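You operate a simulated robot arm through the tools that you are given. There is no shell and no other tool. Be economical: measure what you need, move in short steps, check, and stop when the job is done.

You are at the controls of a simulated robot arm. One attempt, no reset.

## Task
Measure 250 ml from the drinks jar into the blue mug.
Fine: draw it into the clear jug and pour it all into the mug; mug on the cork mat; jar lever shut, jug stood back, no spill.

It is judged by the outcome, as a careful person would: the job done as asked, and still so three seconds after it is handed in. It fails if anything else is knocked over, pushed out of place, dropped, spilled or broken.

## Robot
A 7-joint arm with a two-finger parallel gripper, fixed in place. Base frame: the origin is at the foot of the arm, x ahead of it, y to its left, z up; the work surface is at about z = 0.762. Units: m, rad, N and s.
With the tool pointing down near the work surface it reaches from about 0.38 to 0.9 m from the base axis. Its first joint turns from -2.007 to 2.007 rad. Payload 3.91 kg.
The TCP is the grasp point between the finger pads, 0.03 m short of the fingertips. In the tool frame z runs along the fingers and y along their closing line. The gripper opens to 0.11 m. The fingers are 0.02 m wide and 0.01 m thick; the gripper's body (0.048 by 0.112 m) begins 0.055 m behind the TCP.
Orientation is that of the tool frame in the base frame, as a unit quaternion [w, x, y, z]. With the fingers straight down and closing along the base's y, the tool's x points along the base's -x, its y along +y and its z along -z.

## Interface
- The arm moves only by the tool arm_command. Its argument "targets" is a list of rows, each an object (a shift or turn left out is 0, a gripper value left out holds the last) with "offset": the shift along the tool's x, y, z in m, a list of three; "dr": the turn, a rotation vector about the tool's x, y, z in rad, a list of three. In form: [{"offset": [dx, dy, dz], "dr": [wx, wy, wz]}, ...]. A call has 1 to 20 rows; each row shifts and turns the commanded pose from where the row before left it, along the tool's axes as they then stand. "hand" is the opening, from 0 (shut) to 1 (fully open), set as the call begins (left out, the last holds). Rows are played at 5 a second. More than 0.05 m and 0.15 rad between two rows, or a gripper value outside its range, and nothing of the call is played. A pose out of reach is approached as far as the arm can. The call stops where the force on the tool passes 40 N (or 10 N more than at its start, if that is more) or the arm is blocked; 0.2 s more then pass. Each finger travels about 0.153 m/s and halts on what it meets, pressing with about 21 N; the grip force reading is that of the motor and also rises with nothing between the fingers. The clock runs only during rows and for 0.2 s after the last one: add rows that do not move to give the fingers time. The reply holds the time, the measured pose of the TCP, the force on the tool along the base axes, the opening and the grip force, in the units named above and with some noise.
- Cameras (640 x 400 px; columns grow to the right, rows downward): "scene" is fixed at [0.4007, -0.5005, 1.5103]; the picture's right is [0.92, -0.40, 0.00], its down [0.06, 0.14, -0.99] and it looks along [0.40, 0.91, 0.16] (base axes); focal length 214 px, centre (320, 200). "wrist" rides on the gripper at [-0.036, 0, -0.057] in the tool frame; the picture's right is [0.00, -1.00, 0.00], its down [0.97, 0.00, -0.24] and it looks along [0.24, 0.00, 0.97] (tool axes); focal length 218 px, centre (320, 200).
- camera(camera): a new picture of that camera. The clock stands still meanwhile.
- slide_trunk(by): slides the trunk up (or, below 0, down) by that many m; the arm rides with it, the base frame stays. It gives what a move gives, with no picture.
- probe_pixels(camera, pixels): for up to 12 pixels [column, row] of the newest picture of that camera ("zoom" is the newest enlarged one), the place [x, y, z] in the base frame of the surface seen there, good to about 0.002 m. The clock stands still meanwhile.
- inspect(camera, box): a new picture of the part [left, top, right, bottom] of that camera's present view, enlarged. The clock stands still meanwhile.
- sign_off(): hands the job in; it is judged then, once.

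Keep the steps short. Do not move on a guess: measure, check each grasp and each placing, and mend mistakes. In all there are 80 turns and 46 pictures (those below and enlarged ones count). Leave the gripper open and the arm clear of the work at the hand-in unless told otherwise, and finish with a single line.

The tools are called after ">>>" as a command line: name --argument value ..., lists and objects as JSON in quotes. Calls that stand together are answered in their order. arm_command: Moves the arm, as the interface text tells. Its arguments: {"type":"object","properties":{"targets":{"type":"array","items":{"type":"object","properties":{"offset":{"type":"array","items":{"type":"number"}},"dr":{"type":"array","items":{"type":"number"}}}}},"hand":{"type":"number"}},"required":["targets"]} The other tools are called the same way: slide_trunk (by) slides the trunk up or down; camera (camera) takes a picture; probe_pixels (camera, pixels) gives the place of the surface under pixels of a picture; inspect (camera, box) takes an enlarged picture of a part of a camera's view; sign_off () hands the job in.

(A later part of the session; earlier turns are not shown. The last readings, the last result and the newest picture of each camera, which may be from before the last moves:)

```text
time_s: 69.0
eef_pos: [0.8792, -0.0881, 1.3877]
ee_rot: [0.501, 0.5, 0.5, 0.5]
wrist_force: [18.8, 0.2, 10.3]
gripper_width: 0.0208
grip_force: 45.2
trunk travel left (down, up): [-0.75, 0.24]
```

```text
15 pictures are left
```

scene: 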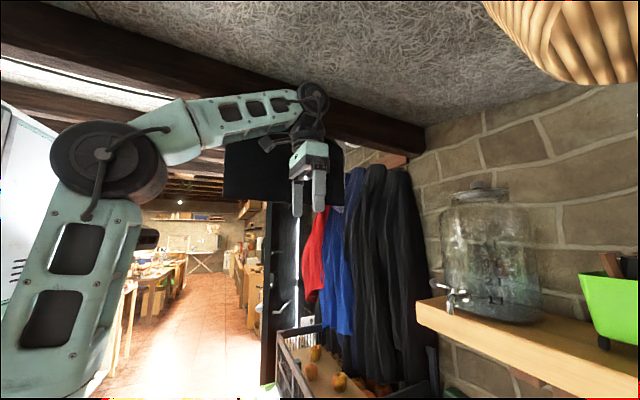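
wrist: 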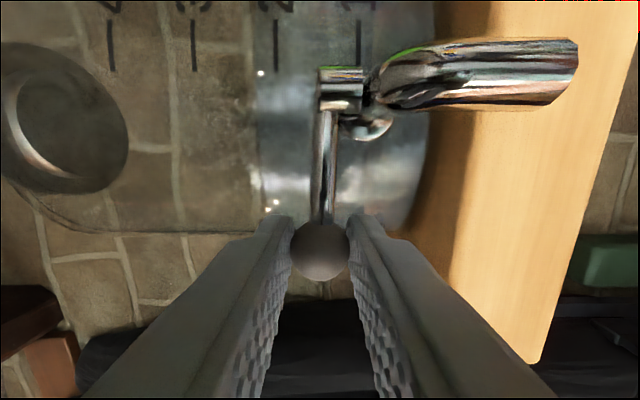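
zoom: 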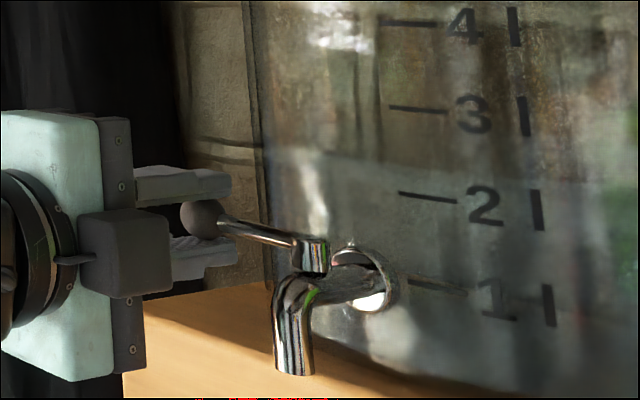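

The rod still lies along x≈0.894, so the lever did not turn; the fingers slid on the ball. I'll open, re-seat on the ball, centred in height, and test which way the lever gives with small moves.

>>> arm_command --hand 0.4 --targets '[{}, {"offset": [0.0, -0.002, 0.01]}, {}]'

>>> arm_command --hand 0 --targets '[{}, {}, {}]'

>>> arm_command --targets '[{"offset": [0, 0.003, 0]}, {"offset": [0, 0.003, 0]}]'

>>> arm_command --targets '[{"offset": [0, -0.003, 0]}, {"offset": [0, -0.003, 0]}, {"offset": [0, -0.003, 0]}, {"offset": [0, -0.003, 0]}]'

```text
time_s: 69.8
eef_pos: [0.8879, -0.0901, 1.3848]
ee_rot: [0.5, 0.502, 0.5, 0.498]
wrist_force: [0.4, 0.3, -0.4]
gripper_width: 0.0438
grip_force: 0.1
trunk travel left (down, up): [-0.75, 0.24]
```

```text
time_s: 70.7
eef_pos: [0.8879, -0.0891, 1.3881]
ee_rot: [0.502, 0.499, 0.499, 0.501]
wrist_force: [8.1, -0.7, 16.9]
gripper_width: 0.0214
grip_force: 45.2
trunk travel left (down, up): [-0.75, 0.24]
```

```text
time_s: 71.2
eef_pos: [0.8878, -0.089, 1.388]
ee_rot: [0.498, 0.502, 0.502, 0.498]
wrist_force: [-2.7, 0.5, -2.5]
gripper_width: 0.0213
grip_force: 45.3
trunk travel left (down, up): [-0.75, 0.24]
```

```text
time_s: 72.2
eef_pos: [0.887, -0.0886, 1.3895]
ee_rot: [0.504, 0.496, 0.496, 0.504]
wrist_force: [14.1, 1.1, 33.4]
gripper_width: 0.0212
grip_force: 44.9
trunk travel left (down, up): [-0.75, 0.24]
```

Down is rigid (33 N with no movement). I'll test upward, then pushing ahead.

>>> arm_command --targets '[{"offset": [0, 0.005, 0]}, {"offset": [0, 0.005, 0]}, {"offset": [0, 0.005, 0]}]'

>>> arm_command --targets '[{"offset": [0, -0.004, 0]}, {"offset": [0, -0.003, 0.004]}, {"offset": [0, 0, 0.004]}]'

```text
time_s: 73.0
eef_pos: [0.8879, -0.0886, 1.388]
ee_rot: [0.496, 0.504, 0.505, 0.495]
wrist_force: [-12.8, 3.7, -12.0]
gripper_width: 0.0212
grip_force: 45.1
trunk travel left (down, up): [-0.75, 0.24]
```

```text
time_s: 73.8
eef_pos: [0.8965, -0.0889, 1.3879]
ee_rot: [0.501, 0.5, 0.5, 0.499]
wrist_force: [-16.4, 1.9, -13.4]
gripper_width: 0.0213
grip_force: 45.5
trunk travel left (down, up): [-0.75, 0.24]
```

Vertically it's rigid both ways. The ahead push moved 9 mm with 16 N, so I'll look whether the lever turned or the pads slid.

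>>> inspect --camera "scene" --box '[392, 240, 520, 320]'

>>> probe_pixels --camera "zoom" --pixels '[[203, 222], [230, 226], [250, 231], [270, 237], [285, 241], [310, 243]]'

```text
5.00 times, centred on (456, 280) of scene
```

zoom: 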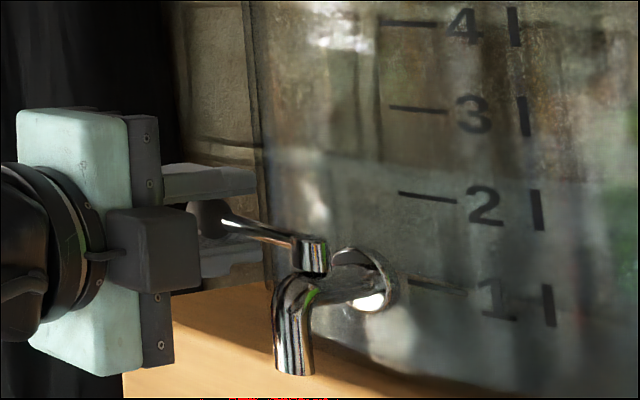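

```text
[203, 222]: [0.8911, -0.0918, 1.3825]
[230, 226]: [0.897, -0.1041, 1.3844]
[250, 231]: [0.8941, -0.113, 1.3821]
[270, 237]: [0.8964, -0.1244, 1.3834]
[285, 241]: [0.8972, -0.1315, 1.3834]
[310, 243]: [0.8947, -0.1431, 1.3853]
```

The lever hasn't turned; the pads just slide on the ball. It needs a firm hook instead: shut fingers as a prong, coming from front-left behind the ball, pulling it toward me. First I'll release and back out.

>>> arm_command --hand 0.45 --targets '[{}, {}, {"offset": [0, 0, -0.05]}, {"offset": [0, 0, -0.05]}, {"offset": [0.04, 0, -0.02]}]'

>>> arm_command --hand 0 --targets '[{"dr": [0, -0.1455, 0]}, {"dr": [0, -0.1455, 0]}, {"dr": [0, -0.1455, 0]}, {"dr": [0, -0.1455, 0]}, {"dr": [0, -0.1455, 0]}, {"dr": [0, -0.1455, 0]}, {}]'

```text
time_s: 75.0
eef_pos: [0.7759, -0.05, 1.3891]
ee_rot: [0.5, 0.501, 0.5, 0.499]
wrist_force: [0.2, -0.3, 0.3]
gripper_width: 0.0495
grip_force: 0.0
trunk travel left (down, up): [-0.75, 0.24]
```

```text
time_s: 76.7
eef_pos: [0.7756, -0.0491, 1.3884]
ee_rot: [0.665, 0.665, 0.24, 0.241]
wrist_force: [-0.5, -0.3, -0.5]
gripper_width: 0.0003
grip_force: 21.3
trunk travel left (down, up): [-0.75, 0.24]
```

Heading is right: tool z = (0.64, -0.77), tool x = (0.77, 0.64). I'll shift sideways to the left of the ball, then slide forward past its back with 8 mm to spare.

>>> arm_command --targets '[{"offset": [0.048, -0.001, 0.006]}, {"offset": [0.048, -0.001, 0.006]}, {}, {"offset": [0, 0, 0.03]}, {"offset": [0, 0, 0.03]}, {"offset": [0, 0, 0.02]}, {}]'

>>> inspect --camera "wrist" --box '[160, 60, 480, 260]'

```text
time_s: 78.2
eef_pos: [0.9098, -0.0604, 1.3853]
ee_rot: [0.665, 0.665, 0.241, 0.241]
wrist_force: [0.5, -0.5, -0.5]
gripper_width: 0.0
grip_force: 20.8
trunk travel left (down, up): [-0.75, 0.24]
```

```text
2.00 times, centred on (320, 160) of wrist
```

zoom: 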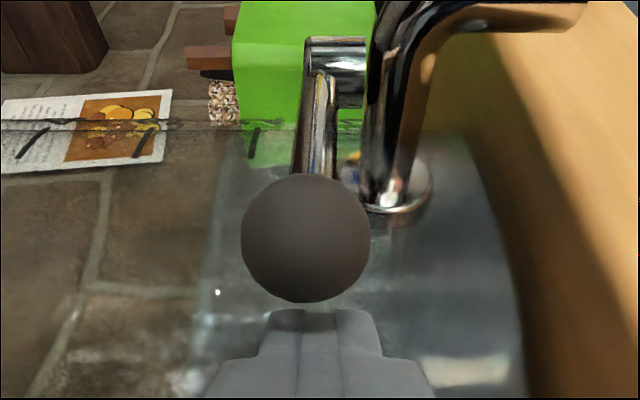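

The prong is behind the ball. I'll pull towards it in 4 mm steps and read the force.

>>> arm_command --targets '[{"offset": [-0.004, 0, 0]}, {"offset": [-0.004, 0, 0]}, {"offset": [-0.004, 0, 0]}]'

```text
time_s: 79.0
eef_pos: [0.8992, -0.0674, 1.3863]
ee_rot: [0.665, 0.664, 0.242, 0.24]
wrist_force: [-0.6, 3.7, 0.7]
gripper_width: 0.0
grip_force: 21.0
trunk travel left (down, up): [-0.75, 0.24]
```

>>> arm_command --targets '[{"offset": [-0.003, 0, 0]}, {"offset": [-0.003, 0, 0]}]'

```text
time_s: 79.7
eef_pos: [0.895, -0.0697, 1.3851]
ee_rot: [0.665, 0.665, 0.241, 0.242]
wrist_force: [1.2, -0.8, 0.1]
gripper_width: 0.0003
grip_force: 21.1
trunk travel left (down, up): [-0.75, 0.24]
```

Little resistance (1 N). I'll look whether the lever is turning.

>>> inspect --camera "scene" --box '[392, 240, 520, 320]'

```text
5.00 times, centred on (456, 280) of scene
```

zoom: 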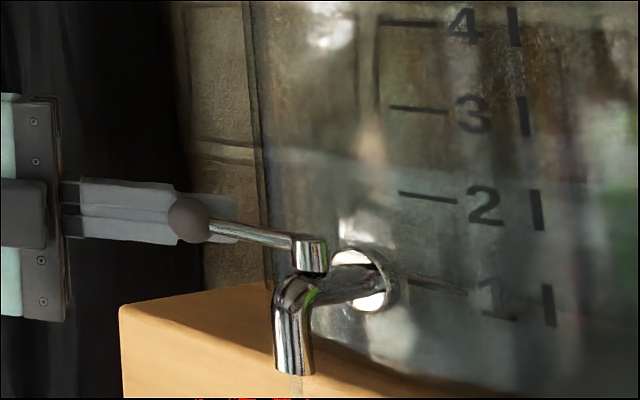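

The lever has turned about 10° and a thin stream has started. I'll use this as a first measured pulse: retreat, go round to the front of the ball, and push the lever back shut.

>>> arm_command --targets '[{"offset": [0, 0, -0.05]}, {"offset": [-0.046, 0, 0]}, {"offset": [0, 0, 0.025]}, {"offset": [0, 0, 0.025]}, {"offset": [0.005, 0, 0]}, {"offset": [0.005, 0, 0]}, {"offset": [0.004, 0, 0]}, {"offset": [0.004, 0, 0]}]'

>>> inspect --camera "scene" --box '[392, 240, 520, 320]'

```text
time_s: 81.5
eef_pos: [0.8697, -0.0895, 1.3865]
ee_rot: [0.666, 0.666, 0.238, 0.237]
wrist_force: [-25.7, -1.6, -2.6]
gripper_width: 0.0
grip_force: 20.9
trunk travel left (down, up): [-0.75, 0.24]
stopped in row 8: the force on the tool passed its limit (the readings are from after the stop); the commanded pose is now the measured one
```

```text
5.00 times, centred on (456, 280) of scene
```

zoom: 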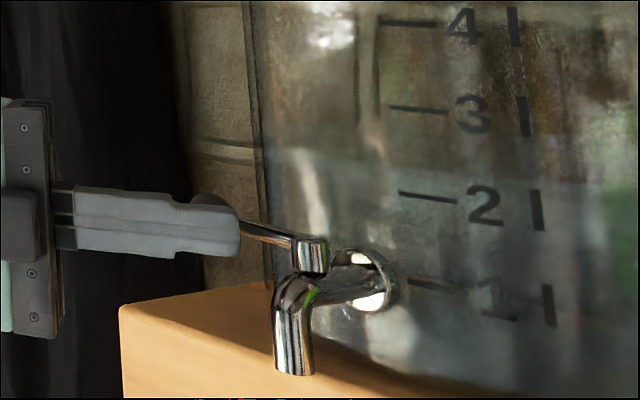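

The lever is back against its stop and the stream has ceased: shut. I'll retreat and pitch the tool down to look into the jug and see how much came.

>>> arm_command --targets '[{"offset": [-0.012, 0, 0]}, {"offset": [0, 0, -0.04]}, {"offset": [0, 0, -0.04]}, {"offset": [0, 0, -0.04]}, {"dr": [0.15, 0, 0]}, {"dr": [0.15, 0, 0]}, {"dr": [0.15, 0, 0]}, {"dr": [0.15, 0, 0]}, {"dr": [0.15, 0, 0]}, {"dr": [0.15, 0, 0]}, {"dr": [0.15, 0, 0]}, {"dr": [0.15, 0, 0]}, {}]'

>>> camera --camera "wrist"

```text
time_s: 84.3
eef_pos: [0.7879, -0.0027, 1.3853]
ee_rot: [0.171, 0.926, 0.332, 0.06]
wrist_force: [-0.2, -0.3, 0.4]
gripper_width: 0.0
grip_force: 20.7
trunk travel left (down, up): [-0.75, 0.24]
```

```text
10 pictures are left
```

wrist: 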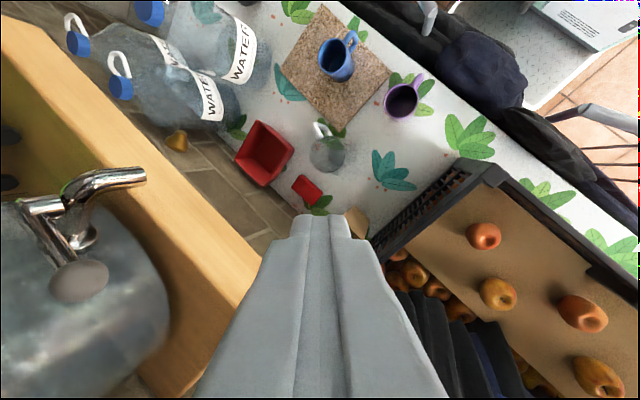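

Good view of both tap and jug (328,150). I'll enlarge the jug.

>>> inspect --camera "wrist" --box '[296, 115, 360, 180]'

>>> probe_pixels --camera "wrist" --pixels '[[326, 148], [330, 152], [322, 155], [334, 158], [328, 160], [320, 150], [328, 144], [338, 150], [330, 166], [312, 152]]'

```text
6.15 times, centred on (328, 148) of wrist
```

zoom: 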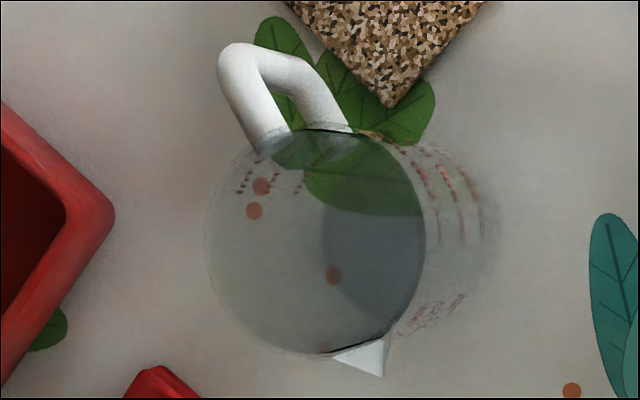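

```text
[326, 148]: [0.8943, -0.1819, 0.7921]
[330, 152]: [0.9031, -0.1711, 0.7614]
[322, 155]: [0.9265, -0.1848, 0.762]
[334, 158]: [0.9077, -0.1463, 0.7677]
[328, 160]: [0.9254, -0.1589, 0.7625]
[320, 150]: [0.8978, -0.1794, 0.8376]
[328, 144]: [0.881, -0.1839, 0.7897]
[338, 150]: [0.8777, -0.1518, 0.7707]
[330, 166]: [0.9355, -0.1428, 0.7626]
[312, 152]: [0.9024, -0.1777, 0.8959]
```

The bottom shows a faint bluish disc. I'll probe several points on it for its height.

>>> probe_pixels --camera "zoom" --pixels '[[370, 240], [390, 250], [350, 250], [370, 270], [400, 230], [345, 225], [405, 280], [330, 230], [380, 220], [395, 265], [360, 290], [410, 250]]'

```text
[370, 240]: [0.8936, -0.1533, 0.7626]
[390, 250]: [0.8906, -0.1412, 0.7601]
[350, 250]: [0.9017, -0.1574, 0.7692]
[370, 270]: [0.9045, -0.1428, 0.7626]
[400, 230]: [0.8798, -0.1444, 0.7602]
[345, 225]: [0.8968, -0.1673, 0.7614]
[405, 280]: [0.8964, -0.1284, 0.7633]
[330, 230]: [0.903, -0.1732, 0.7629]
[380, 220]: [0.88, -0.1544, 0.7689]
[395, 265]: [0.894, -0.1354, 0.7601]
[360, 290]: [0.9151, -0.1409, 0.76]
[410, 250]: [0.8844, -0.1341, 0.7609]
```

The disc is just the jug's bottom, as the probe sees through. Its left edge will shift as the level rises. I'll probe the red marks to learn the height of the 250 line.

>>> probe_pixels --camera "zoom" --pixels '[[433, 190], [437, 215], [458, 195], [463, 225], [478, 215], [482, 235], [440, 235], [245, 170], [240, 188], [273, 180], [299, 185], [465, 238]]'

```text
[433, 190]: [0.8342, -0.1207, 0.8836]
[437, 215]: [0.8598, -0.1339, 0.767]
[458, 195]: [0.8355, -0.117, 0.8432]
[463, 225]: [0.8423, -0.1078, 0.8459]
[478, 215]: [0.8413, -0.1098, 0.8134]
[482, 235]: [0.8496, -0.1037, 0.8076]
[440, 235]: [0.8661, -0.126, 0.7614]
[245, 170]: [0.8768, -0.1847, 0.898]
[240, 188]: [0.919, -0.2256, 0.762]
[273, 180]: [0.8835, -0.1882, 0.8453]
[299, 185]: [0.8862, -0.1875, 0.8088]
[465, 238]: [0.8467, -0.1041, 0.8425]
```

The 250 line is at z≈0.809 (500 at 0.845, 750 at 0.884); almost nothing is in yet. On this view the water edge must reach the lowest inner tick at enlarged (299,185). I'll go back behind the ball, then give a longer pulse: open to about 30°, go round, and shut, in one call.

>>> arm_command --targets '[{"dr": [-0.15, 0, 0]}, {"dr": [-0.15, 0, 0]}, {"dr": [-0.15, 0, 0]}, {"dr": [-0.15, 0, 0]}, {"dr": [-0.15, 0, 0]}, {"dr": [-0.15, 0, 0]}, {"dr": [-0.15, 0, 0]}, {"dr": [-0.15, 0, 0]}, {"offset": [0.0285, 0, 0]}, {"offset": [0.0285, 0, 0]}, {}, {"offset": [0, 0, 0.045]}, {"offset": [0, 0, 0.045]}, {"offset": [0, 0, 0.032]}, {}]'

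```text
time_s: 87.5
eef_pos: [0.9074, -0.062, 1.3857]
ee_rot: [0.665, 0.666, 0.24, 0.238]
wrist_force: [0.1, 0.2, -0.2]
gripper_width: 0.0
grip_force: 21.2
trunk travel left (down, up): [-0.75, 0.24]
```

In place. Now the pulse.

>>> arm_command --targets '[{"offset": [-0.008, 0, 0]}, {"offset": [-0.0087, 0, -0.004]}, {"offset": [-0.0087, 0, -0.004]}, {"offset": [-0.0087, 0, -0.004]}, {"offset": [0, 0, -0.05]}, {"offset": [-0.046, 0, 0]}, {"offset": [0, 0, 0.028]}, {"offset": [0, 0, 0.028]}, {"offset": [0.009, 0, 0.002]}, {"offset": [0.009, 0, 0.002]}, {"offset": [0.008, 0, 0.002]}, {"offset": [0.006, 0, 0]}, {"offset": [0.003, 0, 0]}]'

>>> arm_command --targets '[{}]'

```text
time_s: 90.4
eef_pos: [0.8703, -0.0939, 1.3847]
ee_rot: [0.667, 0.668, 0.235, 0.232]
wrist_force: [-25.4, -0.3, -2.2]
gripper_width: 0.0
grip_force: 20.7
trunk travel left (down, up): [-0.75, 0.24]
stopped in row 13: the force on the tool passed its limit (the readings are from after the stop); the commanded pose is now the measured one
```

```text
time_s: 90.8
eef_pos: [0.87, -0.0937, 1.3861]
ee_rot: [0.667, 0.667, 0.237, 0.233]
wrist_force: [-32.4, -3.3, -3.6]
gripper_width: 0.0
grip_force: 21.1
trunk travel left (down, up): [-0.75, 0.24]
```

The lever is pressed home on its stop. I'll retreat to the viewing pose and look at both tap and jug.

>>> arm_command --targets '[{"offset": [-0.012, 0, 0]}, {"offset": [0, 0, -0.044]}, {"offset": [0, 0, -0.04]}, {"offset": [0, 0, -0.04]}, {"dr": [0.15, 0, 0]}, {"dr": [0.15, 0, 0]}, {"dr": [0.15, 0, 0]}, {"dr": [0.15, 0, 0]}, {"dr": [0.15, 0, 0]}, {"dr": [0.15, 0, 0]}, {"dr": [0.15, 0, 0]}, {"dr": [0.15, 0, 0]}, {}]'

>>> inspect --camera "wrist" --box '[296, 115, 360, 180]'

```text
time_s: 93.6
eef_pos: [0.7851, -0.0029, 1.3845]
ee_rot: [0.173, 0.927, 0.328, 0.058]
wrist_force: [0.1, 0.0, -0.7]
gripper_width: 0.0
grip_force: 20.9
trunk travel left (down, up): [-0.75, 0.24]
```

```text
6.15 times, centred on (328, 148) of wrist
```

zoom: 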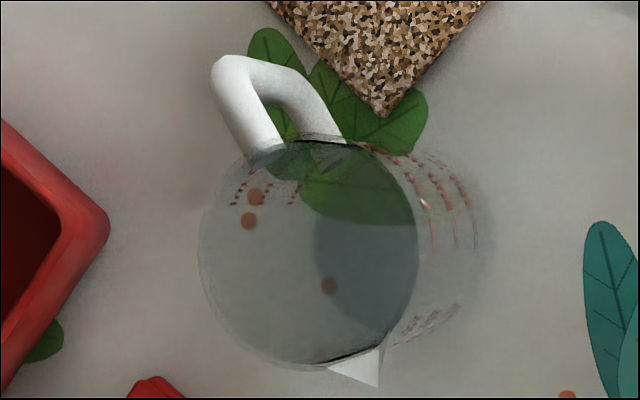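

The level seems barely higher; the flow at small openings is slow. I'll open to about 40° and leave it open while I return to the viewing pose, so that I can measure the rate.

>>> arm_command --targets '[{"dr": [-0.15, 0, 0]}, {"dr": [-0.15, 0, 0]}, {"dr": [-0.15, 0, 0]}, {"dr": [-0.15, 0, 0]}, {"dr": [-0.15, 0, 0]}, {"dr": [-0.15, 0, 0]}, {"dr": [-0.15, 0, 0]}, {"dr": [-0.15, 0, 0]}, {"offset": [0.0285, 0, 0]}, {"offset": [0.0285, 0, 0]}, {}, {"offset": [0, 0, 0.045]}, {"offset": [0, 0, 0.045]}, {"offset": [0, 0, 0.034]}, {}, {"offset": [-0.008, 0, 0]}, {"offset": [-0.009, 0, -0.004]}, {"offset": [-0.009, 0, -0.004]}, {"offset": [-0.009, 0, -0.004]}, {"offset": [-0.009, 0, -0.004]}]'

>>> inspect --camera "scene" --box '[392, 240, 520, 320]'

```text
time_s: 97.8
eef_pos: [0.864, -0.0802, 1.3853]
ee_rot: [0.666, 0.667, 0.237, 0.234]
wrist_force: [0.2, 0.1, -0.9]
gripper_width: 0.0
grip_force: 20.6
trunk travel left (down, up): [-0.75, 0.24]
```

```text
5.00 times, centred on (456, 280) of scene
```

zoom: 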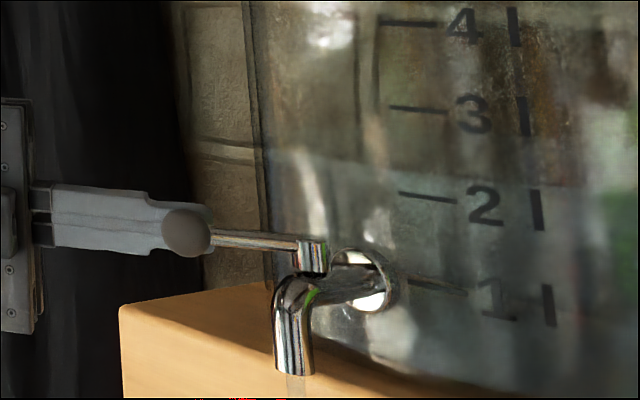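

The lever is at roughly 40° and a fuller stream runs from the spout (295,385). I'll retreat to the viewing pose while it flows.

>>> arm_command --targets '[{"offset": [0, 0, -0.045]}, {"offset": [-0.011, 0, -0.045], "dr": [0.15, 0, 0]}, {"dr": [0.15, 0, 0], "offset": [0, 0, -0.018]}, {"dr": [0.15, 0, 0]}, {"dr": [0.15, 0, 0]}, {"dr": [0.15, 0, 0]}, {"dr": [0.15, 0, 0]}, {"dr": [0.15, 0, 0]}, {"dr": [0.15, 0, 0]}]'

>>> camera --camera "wrist"

```text
time_s: 99.8
eef_pos: [0.7861, -0.0022, 1.3871]
ee_rot: [0.171, 0.927, 0.328, 0.057]
wrist_force: [0.3, 0.3, -0.3]
gripper_width: 0.0003
grip_force: 21.5
trunk travel left (down, up): [-0.75, 0.24]
```

```text
6 pictures are left
```

wrist: 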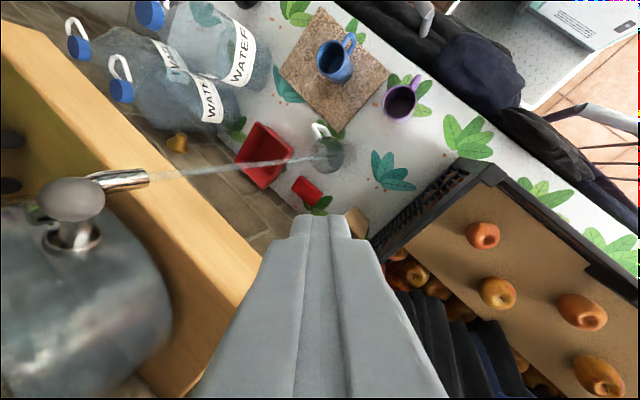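

The stream runs straight into the jug. Probing costs no picture, so I'll try to find the water surface by probing inside the jug.

>>> probe_pixels --camera "wrist" --pixels '[[328, 152], [332, 152], [334, 148], [330, 160], [325, 157], [336, 155], [338, 150], [334, 162], [250, 162], [310, 157], [322, 156], [340, 158]]'

>>> inspect --camera "wrist" --box '[296, 115, 360, 180]'

```text
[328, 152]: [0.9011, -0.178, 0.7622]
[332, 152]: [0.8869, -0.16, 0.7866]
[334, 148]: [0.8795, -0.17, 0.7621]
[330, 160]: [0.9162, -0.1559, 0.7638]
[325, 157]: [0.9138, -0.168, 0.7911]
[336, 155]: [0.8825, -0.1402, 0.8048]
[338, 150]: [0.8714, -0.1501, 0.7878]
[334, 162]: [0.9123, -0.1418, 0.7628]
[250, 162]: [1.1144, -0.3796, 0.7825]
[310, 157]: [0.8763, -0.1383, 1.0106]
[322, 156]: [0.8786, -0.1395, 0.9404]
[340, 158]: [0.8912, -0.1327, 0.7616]
```

```text
6.15 times, centred on (328, 148) of wrist
```

zoom: 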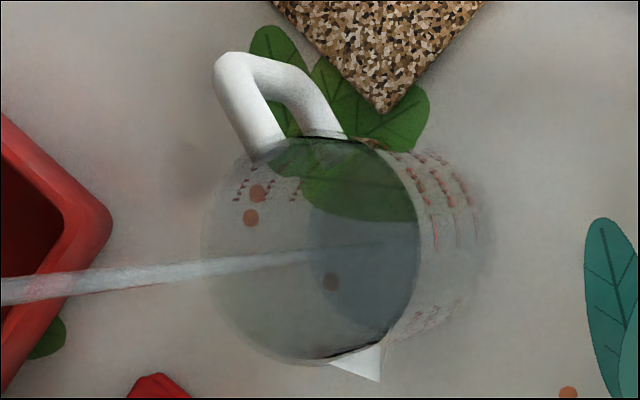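

Several probes now give about z = 0.787, which looks like the water surface. I'll probe more points for certainty; it's free and the clock stands still.

>>> probe_pixels --camera "zoom" --pixels '[[340, 230], [360, 230], [380, 230], [400, 240], [350, 280], [370, 290], [390, 280], [330, 260], [400, 215], [345, 215], [370, 210], [405, 265]]'

>>> probe_pixels --camera "zoom" --pixels '[[335, 225], [365, 225], [385, 225], [395, 235], [355, 275], [375, 285], [395, 275], [335, 265], [405, 210], [350, 210], [375, 205], [400, 260]]'

```text
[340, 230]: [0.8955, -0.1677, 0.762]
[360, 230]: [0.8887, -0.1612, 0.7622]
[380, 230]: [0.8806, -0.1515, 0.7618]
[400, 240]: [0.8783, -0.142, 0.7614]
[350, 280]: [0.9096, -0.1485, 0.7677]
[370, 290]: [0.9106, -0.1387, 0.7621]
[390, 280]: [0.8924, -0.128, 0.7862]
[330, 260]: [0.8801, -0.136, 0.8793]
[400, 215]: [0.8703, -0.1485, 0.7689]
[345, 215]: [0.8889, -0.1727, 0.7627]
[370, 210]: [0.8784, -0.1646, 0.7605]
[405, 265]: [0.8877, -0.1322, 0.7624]
```

```text
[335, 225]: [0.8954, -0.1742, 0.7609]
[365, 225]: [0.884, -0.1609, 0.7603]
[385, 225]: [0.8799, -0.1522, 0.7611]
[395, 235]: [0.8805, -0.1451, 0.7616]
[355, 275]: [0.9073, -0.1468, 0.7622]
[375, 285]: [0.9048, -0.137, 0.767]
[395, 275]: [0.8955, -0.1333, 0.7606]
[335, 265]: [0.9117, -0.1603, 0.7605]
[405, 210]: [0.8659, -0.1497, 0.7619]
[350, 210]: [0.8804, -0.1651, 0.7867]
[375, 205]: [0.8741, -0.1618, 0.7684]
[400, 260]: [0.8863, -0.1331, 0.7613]
```

Repeated hits agree: water surface at z≈0.787 (bottom 0.768), about 105 ml so far, at roughly 30 ml/s. Shutting takes about 3 s, which should bring it to around 190 ml. So I'll shut now and top up after.

>>> arm_command --targets '[{"dr": [-0.15, 0, 0], "offset": [-0.01, 0, 0]}, {"dr": [-0.15, 0, 0], "offset": [-0.01, 0, 0]}, {"dr": [-0.15, 0, 0], "offset": [-0.01, 0, 0]}, {"dr": [-0.15, 0, 0], "offset": [-0.01, 0, 0]}, {"dr": [-0.15, 0, 0]}, {"dr": [-0.15, 0, 0]}, {"dr": [-0.15, 0, 0]}, {"dr": [-0.15, 0, 0]}, {"offset": [0, 0, 0.036]}, {"offset": [0, 0, 0.036]}, {"offset": [0, 0, 0.036]}, {"offset": [0.009, 0, 0.003]}, {"offset": [0.01, 0, 0.003]}, {"offset": [0.01, 0, 0.003]}, {"offset": [0.01, 0, 0.003]}, {"offset": [0.007, 0, 0]}, {"offset": [0.004, 0, 0]}, {"offset": [0.003, 0, 0]}]'

```text
time_s: 103.6
eef_pos: [0.8692, -0.0893, 1.3882]
ee_rot: [0.667, 0.668, 0.235, 0.232]
wrist_force: [-26.0, -5.8, -4.1]
gripper_width: 0.0002
grip_force: 20.5
trunk travel left (down, up): [-0.75, 0.24]
```

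Shut against its stop, at the same place as before. I'll go to the viewing pose and measure the level.

>>> arm_command --targets '[{"offset": [-0.012, 0, 0]}, {"offset": [0, 0, -0.04]}, {"offset": [0, 0, -0.04]}, {"offset": [0, 0, -0.04]}, {"dr": [0.15, 0, 0]}, {"dr": [0.15, 0, 0]}, {"dr": [0.15, 0, 0]}, {"dr": [0.15, 0, 0]}, {"dr": [0.15, 0, 0]}, {"dr": [0.15, 0, 0]}, {"dr": [0.15, 0, 0]}, {"dr": [0.15, 0, 0]}, {}]'

>>> inspect --camera "wrist" --box '[296, 115, 360, 180]'

>>> probe_pixels --camera "zoom" --pixels '[[340, 230], [360, 230], [380, 230], [400, 240], [350, 280], [370, 290], [390, 280], [330, 260], [400, 215], [345, 215], [350, 210], [405, 265]]'

>>> probe_pixels --camera "zoom" --pixels '[[335, 225], [365, 225], [385, 225], [395, 235], [355, 275], [375, 285], [395, 275], [335, 265], [405, 210], [320, 250], [375, 205], [400, 260]]'

```text
time_s: 106.4
eef_pos: [0.7872, -0.0014, 1.3876]
ee_rot: [0.173, 0.927, 0.329, 0.059]
wrist_force: [-0.8, -0.5, -0.6]
gripper_width: 0.0001
grip_force: 21.2
trunk travel left (down, up): [-0.75, 0.24]
```

```text
6.15 times, centred on (328, 148) of wrist
```

zoom: 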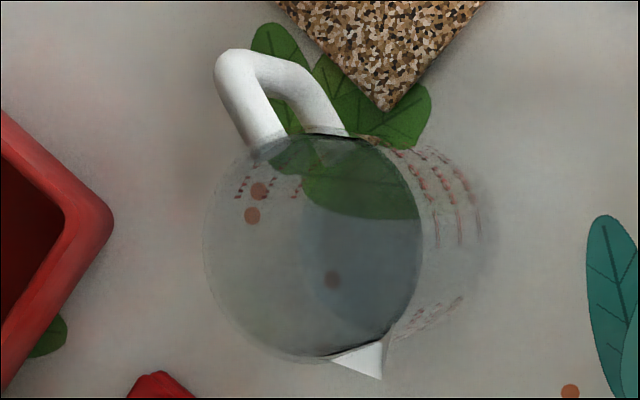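

```text
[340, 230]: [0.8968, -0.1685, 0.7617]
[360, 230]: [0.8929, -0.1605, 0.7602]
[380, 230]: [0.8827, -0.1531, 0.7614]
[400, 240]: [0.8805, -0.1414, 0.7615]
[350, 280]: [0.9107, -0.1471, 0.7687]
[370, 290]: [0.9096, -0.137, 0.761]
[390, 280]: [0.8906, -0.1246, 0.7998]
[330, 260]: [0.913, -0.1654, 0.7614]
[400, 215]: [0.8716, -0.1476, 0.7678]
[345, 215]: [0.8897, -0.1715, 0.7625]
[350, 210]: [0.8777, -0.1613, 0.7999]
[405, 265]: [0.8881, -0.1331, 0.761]
```

```text
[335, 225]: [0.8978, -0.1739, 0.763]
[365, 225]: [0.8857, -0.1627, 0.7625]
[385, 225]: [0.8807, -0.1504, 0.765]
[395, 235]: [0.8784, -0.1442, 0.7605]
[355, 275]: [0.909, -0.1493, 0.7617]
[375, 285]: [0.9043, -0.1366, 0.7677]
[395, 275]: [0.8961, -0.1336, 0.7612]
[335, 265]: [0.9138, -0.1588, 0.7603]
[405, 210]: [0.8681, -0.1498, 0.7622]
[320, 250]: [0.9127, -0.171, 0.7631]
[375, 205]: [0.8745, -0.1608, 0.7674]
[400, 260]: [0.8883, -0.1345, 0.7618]
```

The surface is now at z≈0.800 (two hits). I'll pin down the 250 line's height with more probes along its red ticks.

>>> probe_pixels --camera "zoom" --pixels '[[297, 188], [294, 195], [300, 182], [476, 215], [477, 225], [479, 238], [472, 205], [478, 230], [293, 198], [296, 192], [480, 242], [470, 200]]'

>>> probe_pixels --camera "zoom" --pixels '[[459, 235], [458, 240], [460, 245], [437, 235], [438, 242], [436, 228], [272, 188], [268, 196], [245, 183], [239, 194], [478, 222], [475, 210]]'

```text
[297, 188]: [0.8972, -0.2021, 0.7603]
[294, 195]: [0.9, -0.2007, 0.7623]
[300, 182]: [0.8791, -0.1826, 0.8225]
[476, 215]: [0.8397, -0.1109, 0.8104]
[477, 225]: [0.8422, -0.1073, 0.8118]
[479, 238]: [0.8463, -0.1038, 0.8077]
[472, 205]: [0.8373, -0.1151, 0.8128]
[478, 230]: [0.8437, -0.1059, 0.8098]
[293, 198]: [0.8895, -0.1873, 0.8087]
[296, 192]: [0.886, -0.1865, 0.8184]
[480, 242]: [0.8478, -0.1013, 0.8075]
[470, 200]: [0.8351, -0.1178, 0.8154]
```

```text
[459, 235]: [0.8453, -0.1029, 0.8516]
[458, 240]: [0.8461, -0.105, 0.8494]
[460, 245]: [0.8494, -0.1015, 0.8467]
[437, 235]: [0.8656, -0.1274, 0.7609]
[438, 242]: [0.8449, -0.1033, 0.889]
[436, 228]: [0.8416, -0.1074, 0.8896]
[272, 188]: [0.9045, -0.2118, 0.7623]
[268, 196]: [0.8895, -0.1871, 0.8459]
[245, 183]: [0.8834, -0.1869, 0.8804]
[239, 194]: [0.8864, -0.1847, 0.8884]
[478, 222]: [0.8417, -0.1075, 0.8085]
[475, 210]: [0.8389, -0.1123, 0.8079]
```

The 250 line is at z≈0.809 and the surface at 0.800: about 193 ml, so some 57 ml still to come. At ~30 ml/s that's a pulse of about 1.9 s effective. I'll set up behind the ball first.

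>>> arm_command --targets '[{"dr": [-0.15, 0, 0]}, {"dr": [-0.15, 0, 0]}, {"dr": [-0.15, 0, 0]}, {"dr": [-0.15, 0, 0]}, {"dr": [-0.15, 0, 0]}, {"dr": [-0.15, 0, 0]}, {"dr": [-0.15, 0, 0]}, {"dr": [-0.15, 0, 0]}, {"offset": [0.0275, 0, 0]}, {"offset": [0.0275, 0, 0]}, {}, {"offset": [0, 0, 0.045]}, {"offset": [0, 0, 0.045]}, {"offset": [0, 0, 0.034]}, {}]'

```text
time_s: 109.6
eef_pos: [0.9079, -0.0658, 1.3874]
ee_rot: [0.666, 0.667, 0.238, 0.233]
wrist_force: [0.6, -0.6, 0.5]
gripper_width: 0.0
grip_force: 21.0
trunk travel left (down, up): [-0.75, 0.24]
```

In place (t about 5 mm closer). Now the timed pulse: open to ~40°, round the ball, and shut.

>>> arm_command --targets '[{"offset": [-0.006, 0, 0]}, {"offset": [-0.009, 0, -0.004]}, {"offset": [-0.009, 0, -0.004]}, {"offset": [-0.009, 0, -0.004]}, {"offset": [-0.009, 0, -0.004]}, {"offset": [0, 0, -0.05]}, {"offset": [-0.046, 0, 0]}, {"offset": [0, 0, 0.025]}, {"offset": [0, 0, 0.025]}, {"offset": [0.009, 0, 0.003]}, {"offset": [0.01, 0, 0.003]}, {"offset": [0.01, 0, 0.003]}, {"offset": [0.009, 0, 0]}, {"offset": [0.006, 0, 0]}, {"offset": [0.004, 0, 0]}]'

```text
time_s: 112.8
eef_pos: [0.8689, -0.0874, 1.3877]
ee_rot: [0.666, 0.669, 0.234, 0.231]
wrist_force: [-37.9, -8.4, -8.1]
gripper_width: 0.0002
grip_force: 20.6
trunk travel left (down, up): [-0.75, 0.24]
```

Shut and pressed on its stop. I'll go to the viewing pose to measure the level.

>>> arm_command --targets '[{"offset": [-0.014, 0, 0]}, {"offset": [0, 0, -0.04]}, {"offset": [0, 0, -0.04]}, {"offset": [0, 0, -0.04]}, {"dr": [0.15, 0, 0]}, {"dr": [0.15, 0, 0]}, {"dr": [0.15, 0, 0]}, {"dr": [0.15, 0, 0]}, {"dr": [0.15, 0, 0]}, {"dr": [0.15, 0, 0]}, {"dr": [0.15, 0, 0]}, {"dr": [0.15, 0, 0]}, {}]'

>>> camera --camera "wrist"

>>> probe_pixels --camera "wrist" --pixels '[[339, 161], [339.4, 161], [333, 149.6], [332.9, 149.6], [338, 150], [332, 152], [336, 158], [338, 156], [334, 160], [330, 156], [336, 150], [340, 155]]'

>>> probe_pixels --camera "wrist" --pixels '[[331, 150], [333, 152], [335, 154], [337, 152], [337, 160], [335, 162], [333, 164], [331, 160], [329, 154], [334, 156], [339, 158], [338, 162]]'

```text
time_s: 115.6
eef_pos: [0.786, 0.0002, 1.3869]
ee_rot: [0.173, 0.927, 0.327, 0.057]
wrist_force: [0.5, 0.1, 0.1]
gripper_width: 0.0
grip_force: 20.3
trunk travel left (down, up): [-0.75, 0.24]
```

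```text
3 pictures are left
```

wrist: 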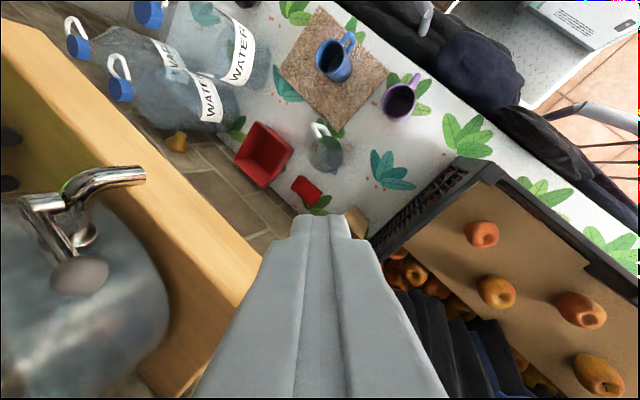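

```text
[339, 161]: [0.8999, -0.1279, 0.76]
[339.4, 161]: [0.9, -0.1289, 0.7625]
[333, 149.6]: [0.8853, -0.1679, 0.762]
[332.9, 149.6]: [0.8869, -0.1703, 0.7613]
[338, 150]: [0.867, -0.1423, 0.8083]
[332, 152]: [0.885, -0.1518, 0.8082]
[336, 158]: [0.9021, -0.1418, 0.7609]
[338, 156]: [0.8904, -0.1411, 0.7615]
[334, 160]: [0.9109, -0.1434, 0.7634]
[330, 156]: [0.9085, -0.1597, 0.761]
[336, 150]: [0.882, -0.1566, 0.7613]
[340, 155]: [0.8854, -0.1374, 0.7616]
```

```text
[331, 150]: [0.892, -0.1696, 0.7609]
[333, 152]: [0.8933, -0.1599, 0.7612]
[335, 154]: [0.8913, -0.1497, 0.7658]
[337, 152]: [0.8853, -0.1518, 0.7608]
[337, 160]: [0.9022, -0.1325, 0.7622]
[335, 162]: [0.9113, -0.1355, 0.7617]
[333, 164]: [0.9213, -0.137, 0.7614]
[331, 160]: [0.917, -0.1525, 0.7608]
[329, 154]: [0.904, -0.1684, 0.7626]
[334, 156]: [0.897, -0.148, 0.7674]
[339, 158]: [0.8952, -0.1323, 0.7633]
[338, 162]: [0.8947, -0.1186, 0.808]
```

The surface is at z≈0.808 (three agreeing hits) against the 250 line at 0.809: it's 250 ml within reading. The lever is in its shut place and no stream shows. Next I'll turn the tool straight down in the jug's heading, move over the mat side, and lower the trunk.

>>> arm_command --hand 0.5 --targets '[{"dr": [0.1237, 0, 0]}, {"dr": [0.1237, 0, 0]}, {"dr": [0.1237, 0, 0]}, {"dr": [0, 0, -0.14]}, {"dr": [0, 0, -0.14]}, {"dr": [0, 0, -0.14]}, {"dr": [0, 0, -0.14]}, {"offset": [-0.0487, 0.0045, 0]}, {"offset": [-0.0487, 0.0045, 0]}, {"offset": [-0.0487, 0.0045, 0]}, {"offset": [-0.0487, 0.0045, 0]}, {}]'

>>> slide_trunk --by -0.35

```text
time_s: 118.2
eef_pos: [0.739, -0.1861, 1.3861]
ee_rot: [-0.002, 0.814, 0.581, -0.002]
wrist_force: [0.1, -0.3, 0.2]
gripper_width: 0.0549
grip_force: 0.0
trunk travel left (down, up): [-0.75, 0.24]
```

```text
time_s: 121.7
eef_pos: [0.7389, -0.1851, 1.036]
ee_rot: [-0.002, 0.814, 0.581, -0.003]
wrist_force: [1.0, -0.3, -0.1]
gripper_width: 0.0549
grip_force: 0.0
trunk travel left (down, up): [-0.4, 0.59]
```

Heading matches the earlier grasp exactly. I'll lower to z = 0.938, then slide over the handle.

>>> arm_command --targets '[{"offset": [0, 0, 0.049]}, {"offset": [0, 0, 0.049]}, {}, {"offset": [0, 0.04, 0]}, {"offset": [0, 0.04, 0]}, {"offset": [0, 0.0382, 0]}, {}]'

```text
time_s: 123.2
eef_pos: [0.8499, -0.2224, 0.9353]
ee_rot: [-0.002, 0.814, 0.581, -0.003]
wrist_force: [-0.2, 0.4, -0.2]
gripper_width: 0.0551
grip_force: 0.1
trunk travel left (down, up): [-0.4, 0.59]
```

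Right above the handle. I'll go down to z≈0.861 and close gently on it.

>>> arm_command --targets '[{"offset": [0, 0, 0.03]}, {"offset": [0, 0, 0.03]}, {"offset": [0, 0, 0.014]}, {}]'

>>> arm_command --hand 0 --targets '[{}, {}, {}, {}, {}]'

>>> arm_command --targets '[{"offset": [0, 0, -0.002]}, {"offset": [0, 0, -0.002]}, {"offset": [0, 0, -0.003]}, {"offset": [0, 0, -0.003]}, {"offset": [0, 0, -0.004]}, {"offset": [0, 0, -0.004]}, {"offset": [0, 0, -0.004]}, {"offset": [0, 0, -0.004]}, {"offset": [0, 0, -0.004]}, {}]'

```text
time_s: 124.2
eef_pos: [0.849, -0.2223, 0.8627]
ee_rot: [-0.001, 0.814, 0.581, -0.002]
wrist_force: [0.5, 0.2, -0.3]
gripper_width: 0.055
grip_force: 0.0
trunk travel left (down, up): [-0.4, 0.59]
```

```text
time_s: 125.5
eef_pos: [0.8493, -0.2224, 0.8628]
ee_rot: [-0.002, 0.814, 0.581, -0.002]
wrist_force: [2.1, -0.6, -0.1]
gripper_width: 0.0179
grip_force: 21.4
trunk travel left (down, up): [-0.4, 0.59]
```

```text
time_s: 127.7
eef_pos: [0.8498, -0.2245, 0.8927]
ee_rot: [-0.002, 0.814, 0.581, -0.002]
wrist_force: [-0.3, -0.1, -3.7]
gripper_width: 0.0179
grip_force: 20.8
trunk travel left (down, up): [-0.4, 0.59]
```

Held firmly; the load is now −3.7 N, jug plus water. I'll carry it slowly away from the shelf to (0.76, -0.30), with 3 cm clear of the mug. Then I'll raise the trunk 0.14 m so the jug clears the mug's rim.

>>> arm_command --targets '[{"offset": [-0.004, -0.0025, -0.002]}, {"offset": [-0.007, -0.004, -0.002]}, {"offset": [-0.01, -0.006, -0.002]}, {"offset": [-0.01, -0.006, -0.002]}, {"offset": [-0.01, -0.006, 0]}, {"offset": [-0.01, -0.006, 0]}, {"offset": [-0.01, -0.006, 0]}, {"offset": [-0.01, -0.006, 0]}, {"offset": [-0.01, -0.006, 0]}, {"offset": [-0.008, -0.005, 0]}, {"offset": [-0.007, -0.004, 0]}, {"offset": [-0.004, -0.0025, 0]}, {}, {}]'

>>> slide_trunk --by 0.14

```text
time_s: 130.7
eef_pos: [0.7613, -0.2996, 0.9015]
ee_rot: [-0.002, 0.814, 0.581, -0.003]
wrist_force: [-1.1, -0.6, -3.8]
gripper_width: 0.0176
grip_force: 21.3
trunk travel left (down, up): [-0.4, 0.59]
```

```text
time_s: 132.3
eef_pos: [0.7604, -0.3004, 1.0407]
ee_rot: [-0.002, 0.814, 0.581, -0.002]
wrist_force: [0.3, 1.2, -3.2]
gripper_width: 0.0179
grip_force: 21.2
trunk travel left (down, up): [-0.54, 0.45]
```

Steady. Next a slow yaw of +54° so the spout heads 125°, then shift to the tilting place at (0.769, -0.392).

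>>> arm_command --targets '[{"dr": [0, 0, -0.05]}, {"dr": [0, 0, -0.092]}, {"dr": [0, 0, -0.1]}, {"dr": [0, 0, -0.1]}, {"dr": [0, 0, -0.1]}, {"dr": [0, 0, -0.1]}, {"dr": [0, 0, -0.1]}, {"dr": [0, 0, -0.1]}, {"dr": [0, 0, -0.1]}, {"dr": [0, 0, -0.1]}, {}, {"offset": [-0.006, -0.0035, 0]}, {"offset": [-0.0125, -0.007, 0]}, {"offset": [-0.0125, -0.007, 0]}, {"offset": [-0.0125, -0.007, 0]}, {"offset": [-0.0125, -0.007, 0]}, {"offset": [-0.0125, -0.007, 0]}, {"offset": [-0.0085, -0.005, 0]}, {"offset": [-0.0035, -0.002, 0]}, {}]'

```text
time_s: 136.5
eef_pos: [0.7703, -0.3911, 1.0411]
ee_rot: [-0.003, 0.463, 0.886, -0.002]
wrist_force: [-0.5, -0.6, -3.9]
gripper_width: 0.0182
grip_force: 20.9
trunk travel left (down, up): [-0.54, 0.45]
```

Good. I'll tilt the jug slowly to 55° about the handle, below the pouring angle, then look.

>>> arm_command --targets '[{"dr": [0, -0.04, 0]}, {"dr": [0, -0.07, 0]}, {"dr": [0, -0.07, 0]}, {"dr": [0, -0.07, 0]}, {"dr": [0, -0.07, 0]}, {"dr": [0, -0.07, 0]}, {"dr": [0, -0.07, 0]}, {"dr": [0, -0.07, 0]}, {"dr": [0, -0.07, 0]}, {"dr": [0, -0.07, 0]}, {"dr": [0, -0.07, 0]}, {"dr": [0, -0.07, 0]}, {"dr": [0, -0.07, 0]}, {"dr": [0, -0.05, 0]}, {"dr": [0, -0.03, 0]}, {}]'

>>> camera --camera "wrist"

```text
time_s: 139.9
eef_pos: [0.7687, -0.391, 1.0413]
ee_rot: [0.407, 0.41, 0.787, -0.215]
wrist_force: [-0.1, 0.2, -4.5]
gripper_width: 0.0182
grip_force: 21.3
trunk travel left (down, up): [-0.54, 0.45]
```

```text
2 pictures are left
```

wrist: 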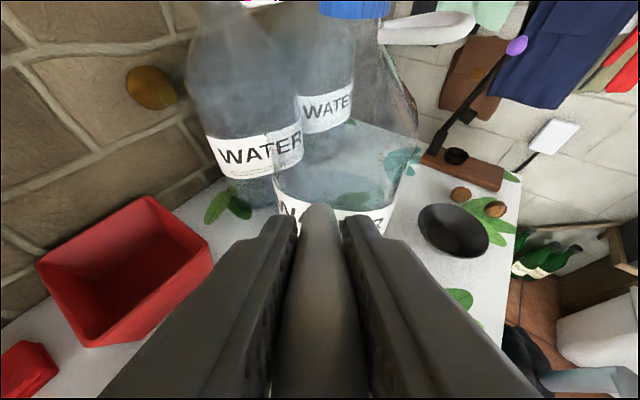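

The handle is unmoved in the pads. A water bottle stands ahead of the jug's base side, so I'll probe its distance before going on.

>>> probe_pixels --camera "wrist" --pixels '[[290, 205], [360, 220], [380, 215], [300, 208], [282, 190], [345, 8], [400, 90], [280, 180], [405, 150], [318, 212], [420, 25], [375, 225]]'

```text
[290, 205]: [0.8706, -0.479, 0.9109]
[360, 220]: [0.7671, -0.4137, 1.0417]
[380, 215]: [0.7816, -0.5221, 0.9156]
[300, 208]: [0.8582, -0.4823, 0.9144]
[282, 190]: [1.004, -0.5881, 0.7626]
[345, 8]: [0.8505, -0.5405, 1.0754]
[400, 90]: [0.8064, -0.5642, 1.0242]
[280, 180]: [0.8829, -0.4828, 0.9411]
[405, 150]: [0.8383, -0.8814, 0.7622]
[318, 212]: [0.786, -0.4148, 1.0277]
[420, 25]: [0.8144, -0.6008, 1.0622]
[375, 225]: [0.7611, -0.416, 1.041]
```

The bottle stays about 4 cm clear of the jug's base through the pour. I'll lower so the lip comes to about z = 0.89, some 3 cm over the mug's rim and 1 cm short of its centre, reaching 60°.

>>> arm_command --targets '[{"offset": [0.0065, 0.0, 0.0046], "dr": [0, -0.015, 0]}, {"offset": [0.0098, 0, 0.0069], "dr": [0, -0.022, 0]}, {"offset": [0.0098, 0, 0.0069], "dr": [0, -0.022, 0]}, {"offset": [0.0082, 0, 0.0057], "dr": [0, -0.018, 0]}, {"offset": [0.005, 0, 0.0034], "dr": [0, -0.01, 0]}, {}]'

```text
time_s: 141.3
eef_pos: [0.769, -0.3929, 0.9928]
ee_rot: [0.441, 0.4, 0.769, -0.233]
wrist_force: [0.3, -1.2, -4.1]
gripper_width: 0.0178
grip_force: 21.2
trunk travel left (down, up): [-0.54, 0.45]
```

α is 59.8°, in position. Now the slow pour, rotating about the lip: small turns first up to about 80°.

>>> arm_command --targets '[{"offset": [-0.0011, 0, -0.00376], "dr": [0, -0.026, 0]}, {"offset": [-0.0011, 0, -0.00376], "dr": [0, -0.026, 0]}, {"offset": [-0.0011, 0, -0.00376], "dr": [0, -0.026, 0]}, {"offset": [-0.0011, 0, -0.00376], "dr": [0, -0.026, 0]}, {"offset": [-0.00064, 0, -0.00217], "dr": [0, -0.015, 0]}, {"offset": [-0.00064, 0, -0.00217], "dr": [0, -0.015, 0]}, {"offset": [-0.00064, 0, -0.00217], "dr": [0, -0.015, 0]}, {"offset": [-0.00064, 0, -0.00217], "dr": [0, -0.015, 0]}, {"offset": [-0.00064, 0, -0.00217], "dr": [0, -0.015, 0]}, {"offset": [-0.00064, 0, -0.00217], "dr": [0, -0.015, 0]}]'

```text
time_s: 143.5
eef_pos: [0.7579, -0.3741, 1.0129]
ee_rot: [0.513, 0.376, 0.723, -0.27]
wrist_force: [0.2, -0.1, -2.7]
gripper_width: 0.0178
grip_force: 20.8
trunk travel left (down, up): [-0.54, 0.45]
```

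Tracking within 1 mm, at 71°. Continue slowly to about 80°.

>>> arm_command --targets '[{"offset": [-0.00064, 0, -0.00217], "dr": [0, -0.015, 0]}, {"offset": [-0.00064, 0, -0.00217], "dr": [0, -0.015, 0]}, {"offset": [-0.00064, 0, -0.00217], "dr": [0, -0.015, 0]}, {"offset": [-0.00064, 0, -0.00217], "dr": [0, -0.015, 0]}, {"offset": [-0.00064, 0, -0.00217], "dr": [0, -0.015, 0]}, {"offset": [-0.00064, 0, -0.00217], "dr": [0, -0.015, 0]}, {"offset": [-0.00064, 0, -0.00217], "dr": [0, -0.015, 0]}, {"offset": [-0.00064, 0, -0.00217], "dr": [0, -0.015, 0]}, {"offset": [-0.00064, 0, -0.00217], "dr": [0, -0.015, 0]}, {"offset": [-0.00064, 0, -0.00217], "dr": [0, -0.015, 0]}]'

```text
time_s: 145.7
eef_pos: [0.746, -0.3576, 1.0244]
ee_rot: [0.566, 0.354, 0.683, -0.297]
wrist_force: [-0.4, -0.2, -1.2]
gripper_width: 0.0179
grip_force: 21.3
trunk travel left (down, up): [-0.54, 0.45]
```

The load has fallen from ~4 N to ~1.2 N, so most has poured. Continue to about 100° and hold to drain.

>>> arm_command --targets '[{"offset": [-0.00086, 0, -0.00289], "dr": [0, -0.02, 0]}, {"offset": [-0.00086, 0, -0.00289], "dr": [0, -0.02, 0]}, {"offset": [-0.00086, 0, -0.00289], "dr": [0, -0.02, 0]}, {"offset": [-0.00086, 0, -0.00289], "dr": [0, -0.02, 0]}, {"offset": [-0.00086, 0, -0.00289], "dr": [0, -0.02, 0]}, {"offset": [-0.00086, 0, -0.00289], "dr": [0, -0.02, 0]}, {"offset": [-0.00086, 0, -0.00289], "dr": [0, -0.02, 0]}, {"offset": [-0.00086, 0, -0.00289], "dr": [0, -0.02, 0]}, {"offset": [-0.00086, 0, -0.00289], "dr": [0, -0.02, 0]}, {"offset": [-0.00086, 0, -0.00289], "dr": [0, -0.02, 0]}, {"offset": [-0.00086, 0, -0.00289], "dr": [0, -0.02, 0]}, {"offset": [-0.00086, 0, -0.00289], "dr": [0, -0.02, 0]}, {"offset": [-0.00086, 0, -0.00289], "dr": [0, -0.02, 0]}, {"offset": [-0.00086, 0, -0.00289], "dr": [0, -0.02, 0]}, {"offset": [-0.00086, 0, -0.00289], "dr": [0, -0.02, 0]}, {"offset": [-0.00086, 0, -0.00289], "dr": [0, -0.02, 0]}, {"offset": [-0.00086, 0, -0.00289], "dr": [0, -0.02, 0]}, {"offset": [-0.00086, 0, -0.00289], "dr": [0, -0.02, 0]}, {}, {}]'

>>> arm_command --targets '[{}, {}, {}, {}, {}, {}, {}, {}, {}, {}]'

```text
time_s: 149.9
eef_pos: [0.7167, -0.3155, 1.0415]
ee_rot: [0.679, 0.295, 0.569, -0.357]
wrist_force: [0.3, 0.4, -1.4]
gripper_width: 0.0178
grip_force: 20.8
trunk travel left (down, up): [-0.54, 0.45]
```

```text
time_s: 152.1
eef_pos: [0.7171, -0.3167, 1.0414]
ee_rot: [0.679, 0.296, 0.57, -0.356]
wrist_force: [0.2, -0.2, -0.3]
gripper_width: 0.0177
grip_force: 20.9
trunk travel left (down, up): [-0.54, 0.45]
```

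Drained at 100°, and the load is down to the empty jug. I'll bring the jug back upright, first about the lip to 55°, then lift, then the rest.

>>> arm_command --targets '[{"offset": [0.002, 0, 0.00575], "dr": [0, 0.04, 0]}, {"offset": [0.004, 0, 0.01137], "dr": [0, 0.08, 0]}, {"offset": [0.004, 0, 0.01137], "dr": [0, 0.08, 0]}, {"offset": [0.004, 0, 0.01137], "dr": [0, 0.08, 0]}, {"offset": [0.004, 0, 0.01137], "dr": [0, 0.08, 0]}, {"offset": [0.004, 0, 0.01137], "dr": [0, 0.08, 0]}, {"offset": [0.004, 0, 0.01137], "dr": [0, 0.08, 0]}, {"offset": [0.004, 0, 0.01137], "dr": [0, 0.08, 0]}, {"offset": [0.004, 0, 0.01137], "dr": [0, 0.08, 0]}, {"offset": [0.004, 0, 0.01137], "dr": [0, 0.08, 0]}, {"offset": [-0.0147, 0, -0.0098]}, {"offset": [-0.0206, 0, -0.0138]}, {"offset": [-0.0206, 0, -0.0138]}, {}]'

```text
time_s: 155.1
eef_pos: [0.7737, -0.3961, 1.0544]
ee_rot: [0.42, 0.405, 0.781, -0.221]
wrist_force: [-0.5, 0.5, -1.9]
gripper_width: 0.0176
grip_force: 20.8
trunk travel left (down, up): [-0.54, 0.45]
```

>>> arm_command --targets '[{"dr": [0, 0.0826, 0]}, {"dr": [0, 0.0826, 0]}, {"dr": [0, 0.0826, 0]}, {"dr": [0, 0.0826, 0]}, {"dr": [0, 0.0826, 0]}, {"dr": [0, 0.0826, 0]}, {"dr": [0, 0.0826, 0]}, {"dr": [0, 0.0826, 0]}, {"dr": [0, 0.0826, 0]}, {"dr": [0, 0.0826, 0]}, {"dr": [0, 0.0826, 0]}, {"dr": [0, 0.0826, 0]}, {}]'

>>> arm_command --targets '[{"offset": [0.012, 0.007, 0]}, {"offset": [0.02, 0.0115, 0]}, {"offset": [0.02, 0.0115, 0]}, {"offset": [0.02, 0.0115, 0]}, {"offset": [0.01, 0.006, 0]}, {"dr": [0, 0, 0.05]}, {"dr": [0, 0, 0.112]}, {"dr": [0, 0, 0.13]}, {"dr": [0, 0, 0.13]}, {"dr": [0, 0, 0.13]}, {"dr": [0, 0, 0.13]}, {"dr": [0, 0, 0.13]}, {"dr": [0, 0, 0.13]}, {}]'

```text
time_s: 157.9
eef_pos: [0.7726, -0.3955, 1.0558]
ee_rot: [-0.002, 0.462, 0.887, -0.002]
wrist_force: [0.3, 0.5, -1.3]
gripper_width: 0.0177
grip_force: 21.2
trunk travel left (down, up): [-0.54, 0.45]
```

```text
time_s: 160.9
eef_pos: [0.765, -0.3001, 1.0544]
ee_rot: [0.0, 0.815, 0.58, -0.002]
wrist_force: [0.5, -0.3, -1.8]
gripper_width: 0.0177
grip_force: 21.5
trunk travel left (down, up): [-0.54, 0.45]
```

Upright again in the old heading. I'll carry it back over its first place and lower the trunk 0.14 m.

>>> arm_command --targets '[{"offset": [0.0151, -0.0031, 0]}, {"offset": [0.0301, -0.00625, 0]}, {"offset": [0.0301, -0.00625, 0]}, {"offset": [0.0301, -0.00625, 0]}, {"offset": [0.0301, -0.00625, 0]}, {"offset": [0.0301, -0.00625, 0]}, {"offset": [0.0301, -0.00625, 0]}, {"offset": [0.0151, -0.0031, 0]}, {}]'

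>>> slide_trunk --by -0.14

```text
time_s: 162.9
eef_pos: [0.7944, -0.0886, 1.0544]
ee_rot: [0.0, 0.814, 0.58, -0.002]
wrist_force: [0.8, -0.1, -1.0]
gripper_width: 0.0178
grip_force: 21.2
trunk travel left (down, up): [-0.54, 0.45]
```

```text
time_s: 164.6
eef_pos: [0.7932, -0.0877, 0.9155]
ee_rot: [0.0, 0.814, 0.581, -0.002]
wrist_force: [0.0, -0.3, -1.2]
gripper_width: 0.0178
grip_force: 20.9
trunk travel left (down, up): [-0.4, 0.59]
```

Jug standing corresponds to TCP z = 0.8627. I'll lower 5 cm gently, with the last millimetres slow.

>>> arm_command --targets '[{"offset": [0, 0, 0.01]}, {"offset": [0, 0, 0.012]}, {"offset": [0, 0, 0.012]}, {"offset": [0, 0, 0.009]}, {"offset": [0, 0, 0.005]}, {"offset": [0, 0, 0.002]}, {"offset": [0, 0, 0.001]}, {"offset": [0, 0, 0.001]}, {"offset": [0, 0, 0.001]}, {}]'

```text
time_s: 166.8
eef_pos: [0.7937, -0.0894, 0.8629]
ee_rot: [0.001, 0.815, 0.58, -0.002]
wrist_force: [0.9, -2.3, 14.2]
gripper_width: 0.0179
grip_force: 21.0
trunk travel left (down, up): [-0.4, 0.59]
5 turns are left
```

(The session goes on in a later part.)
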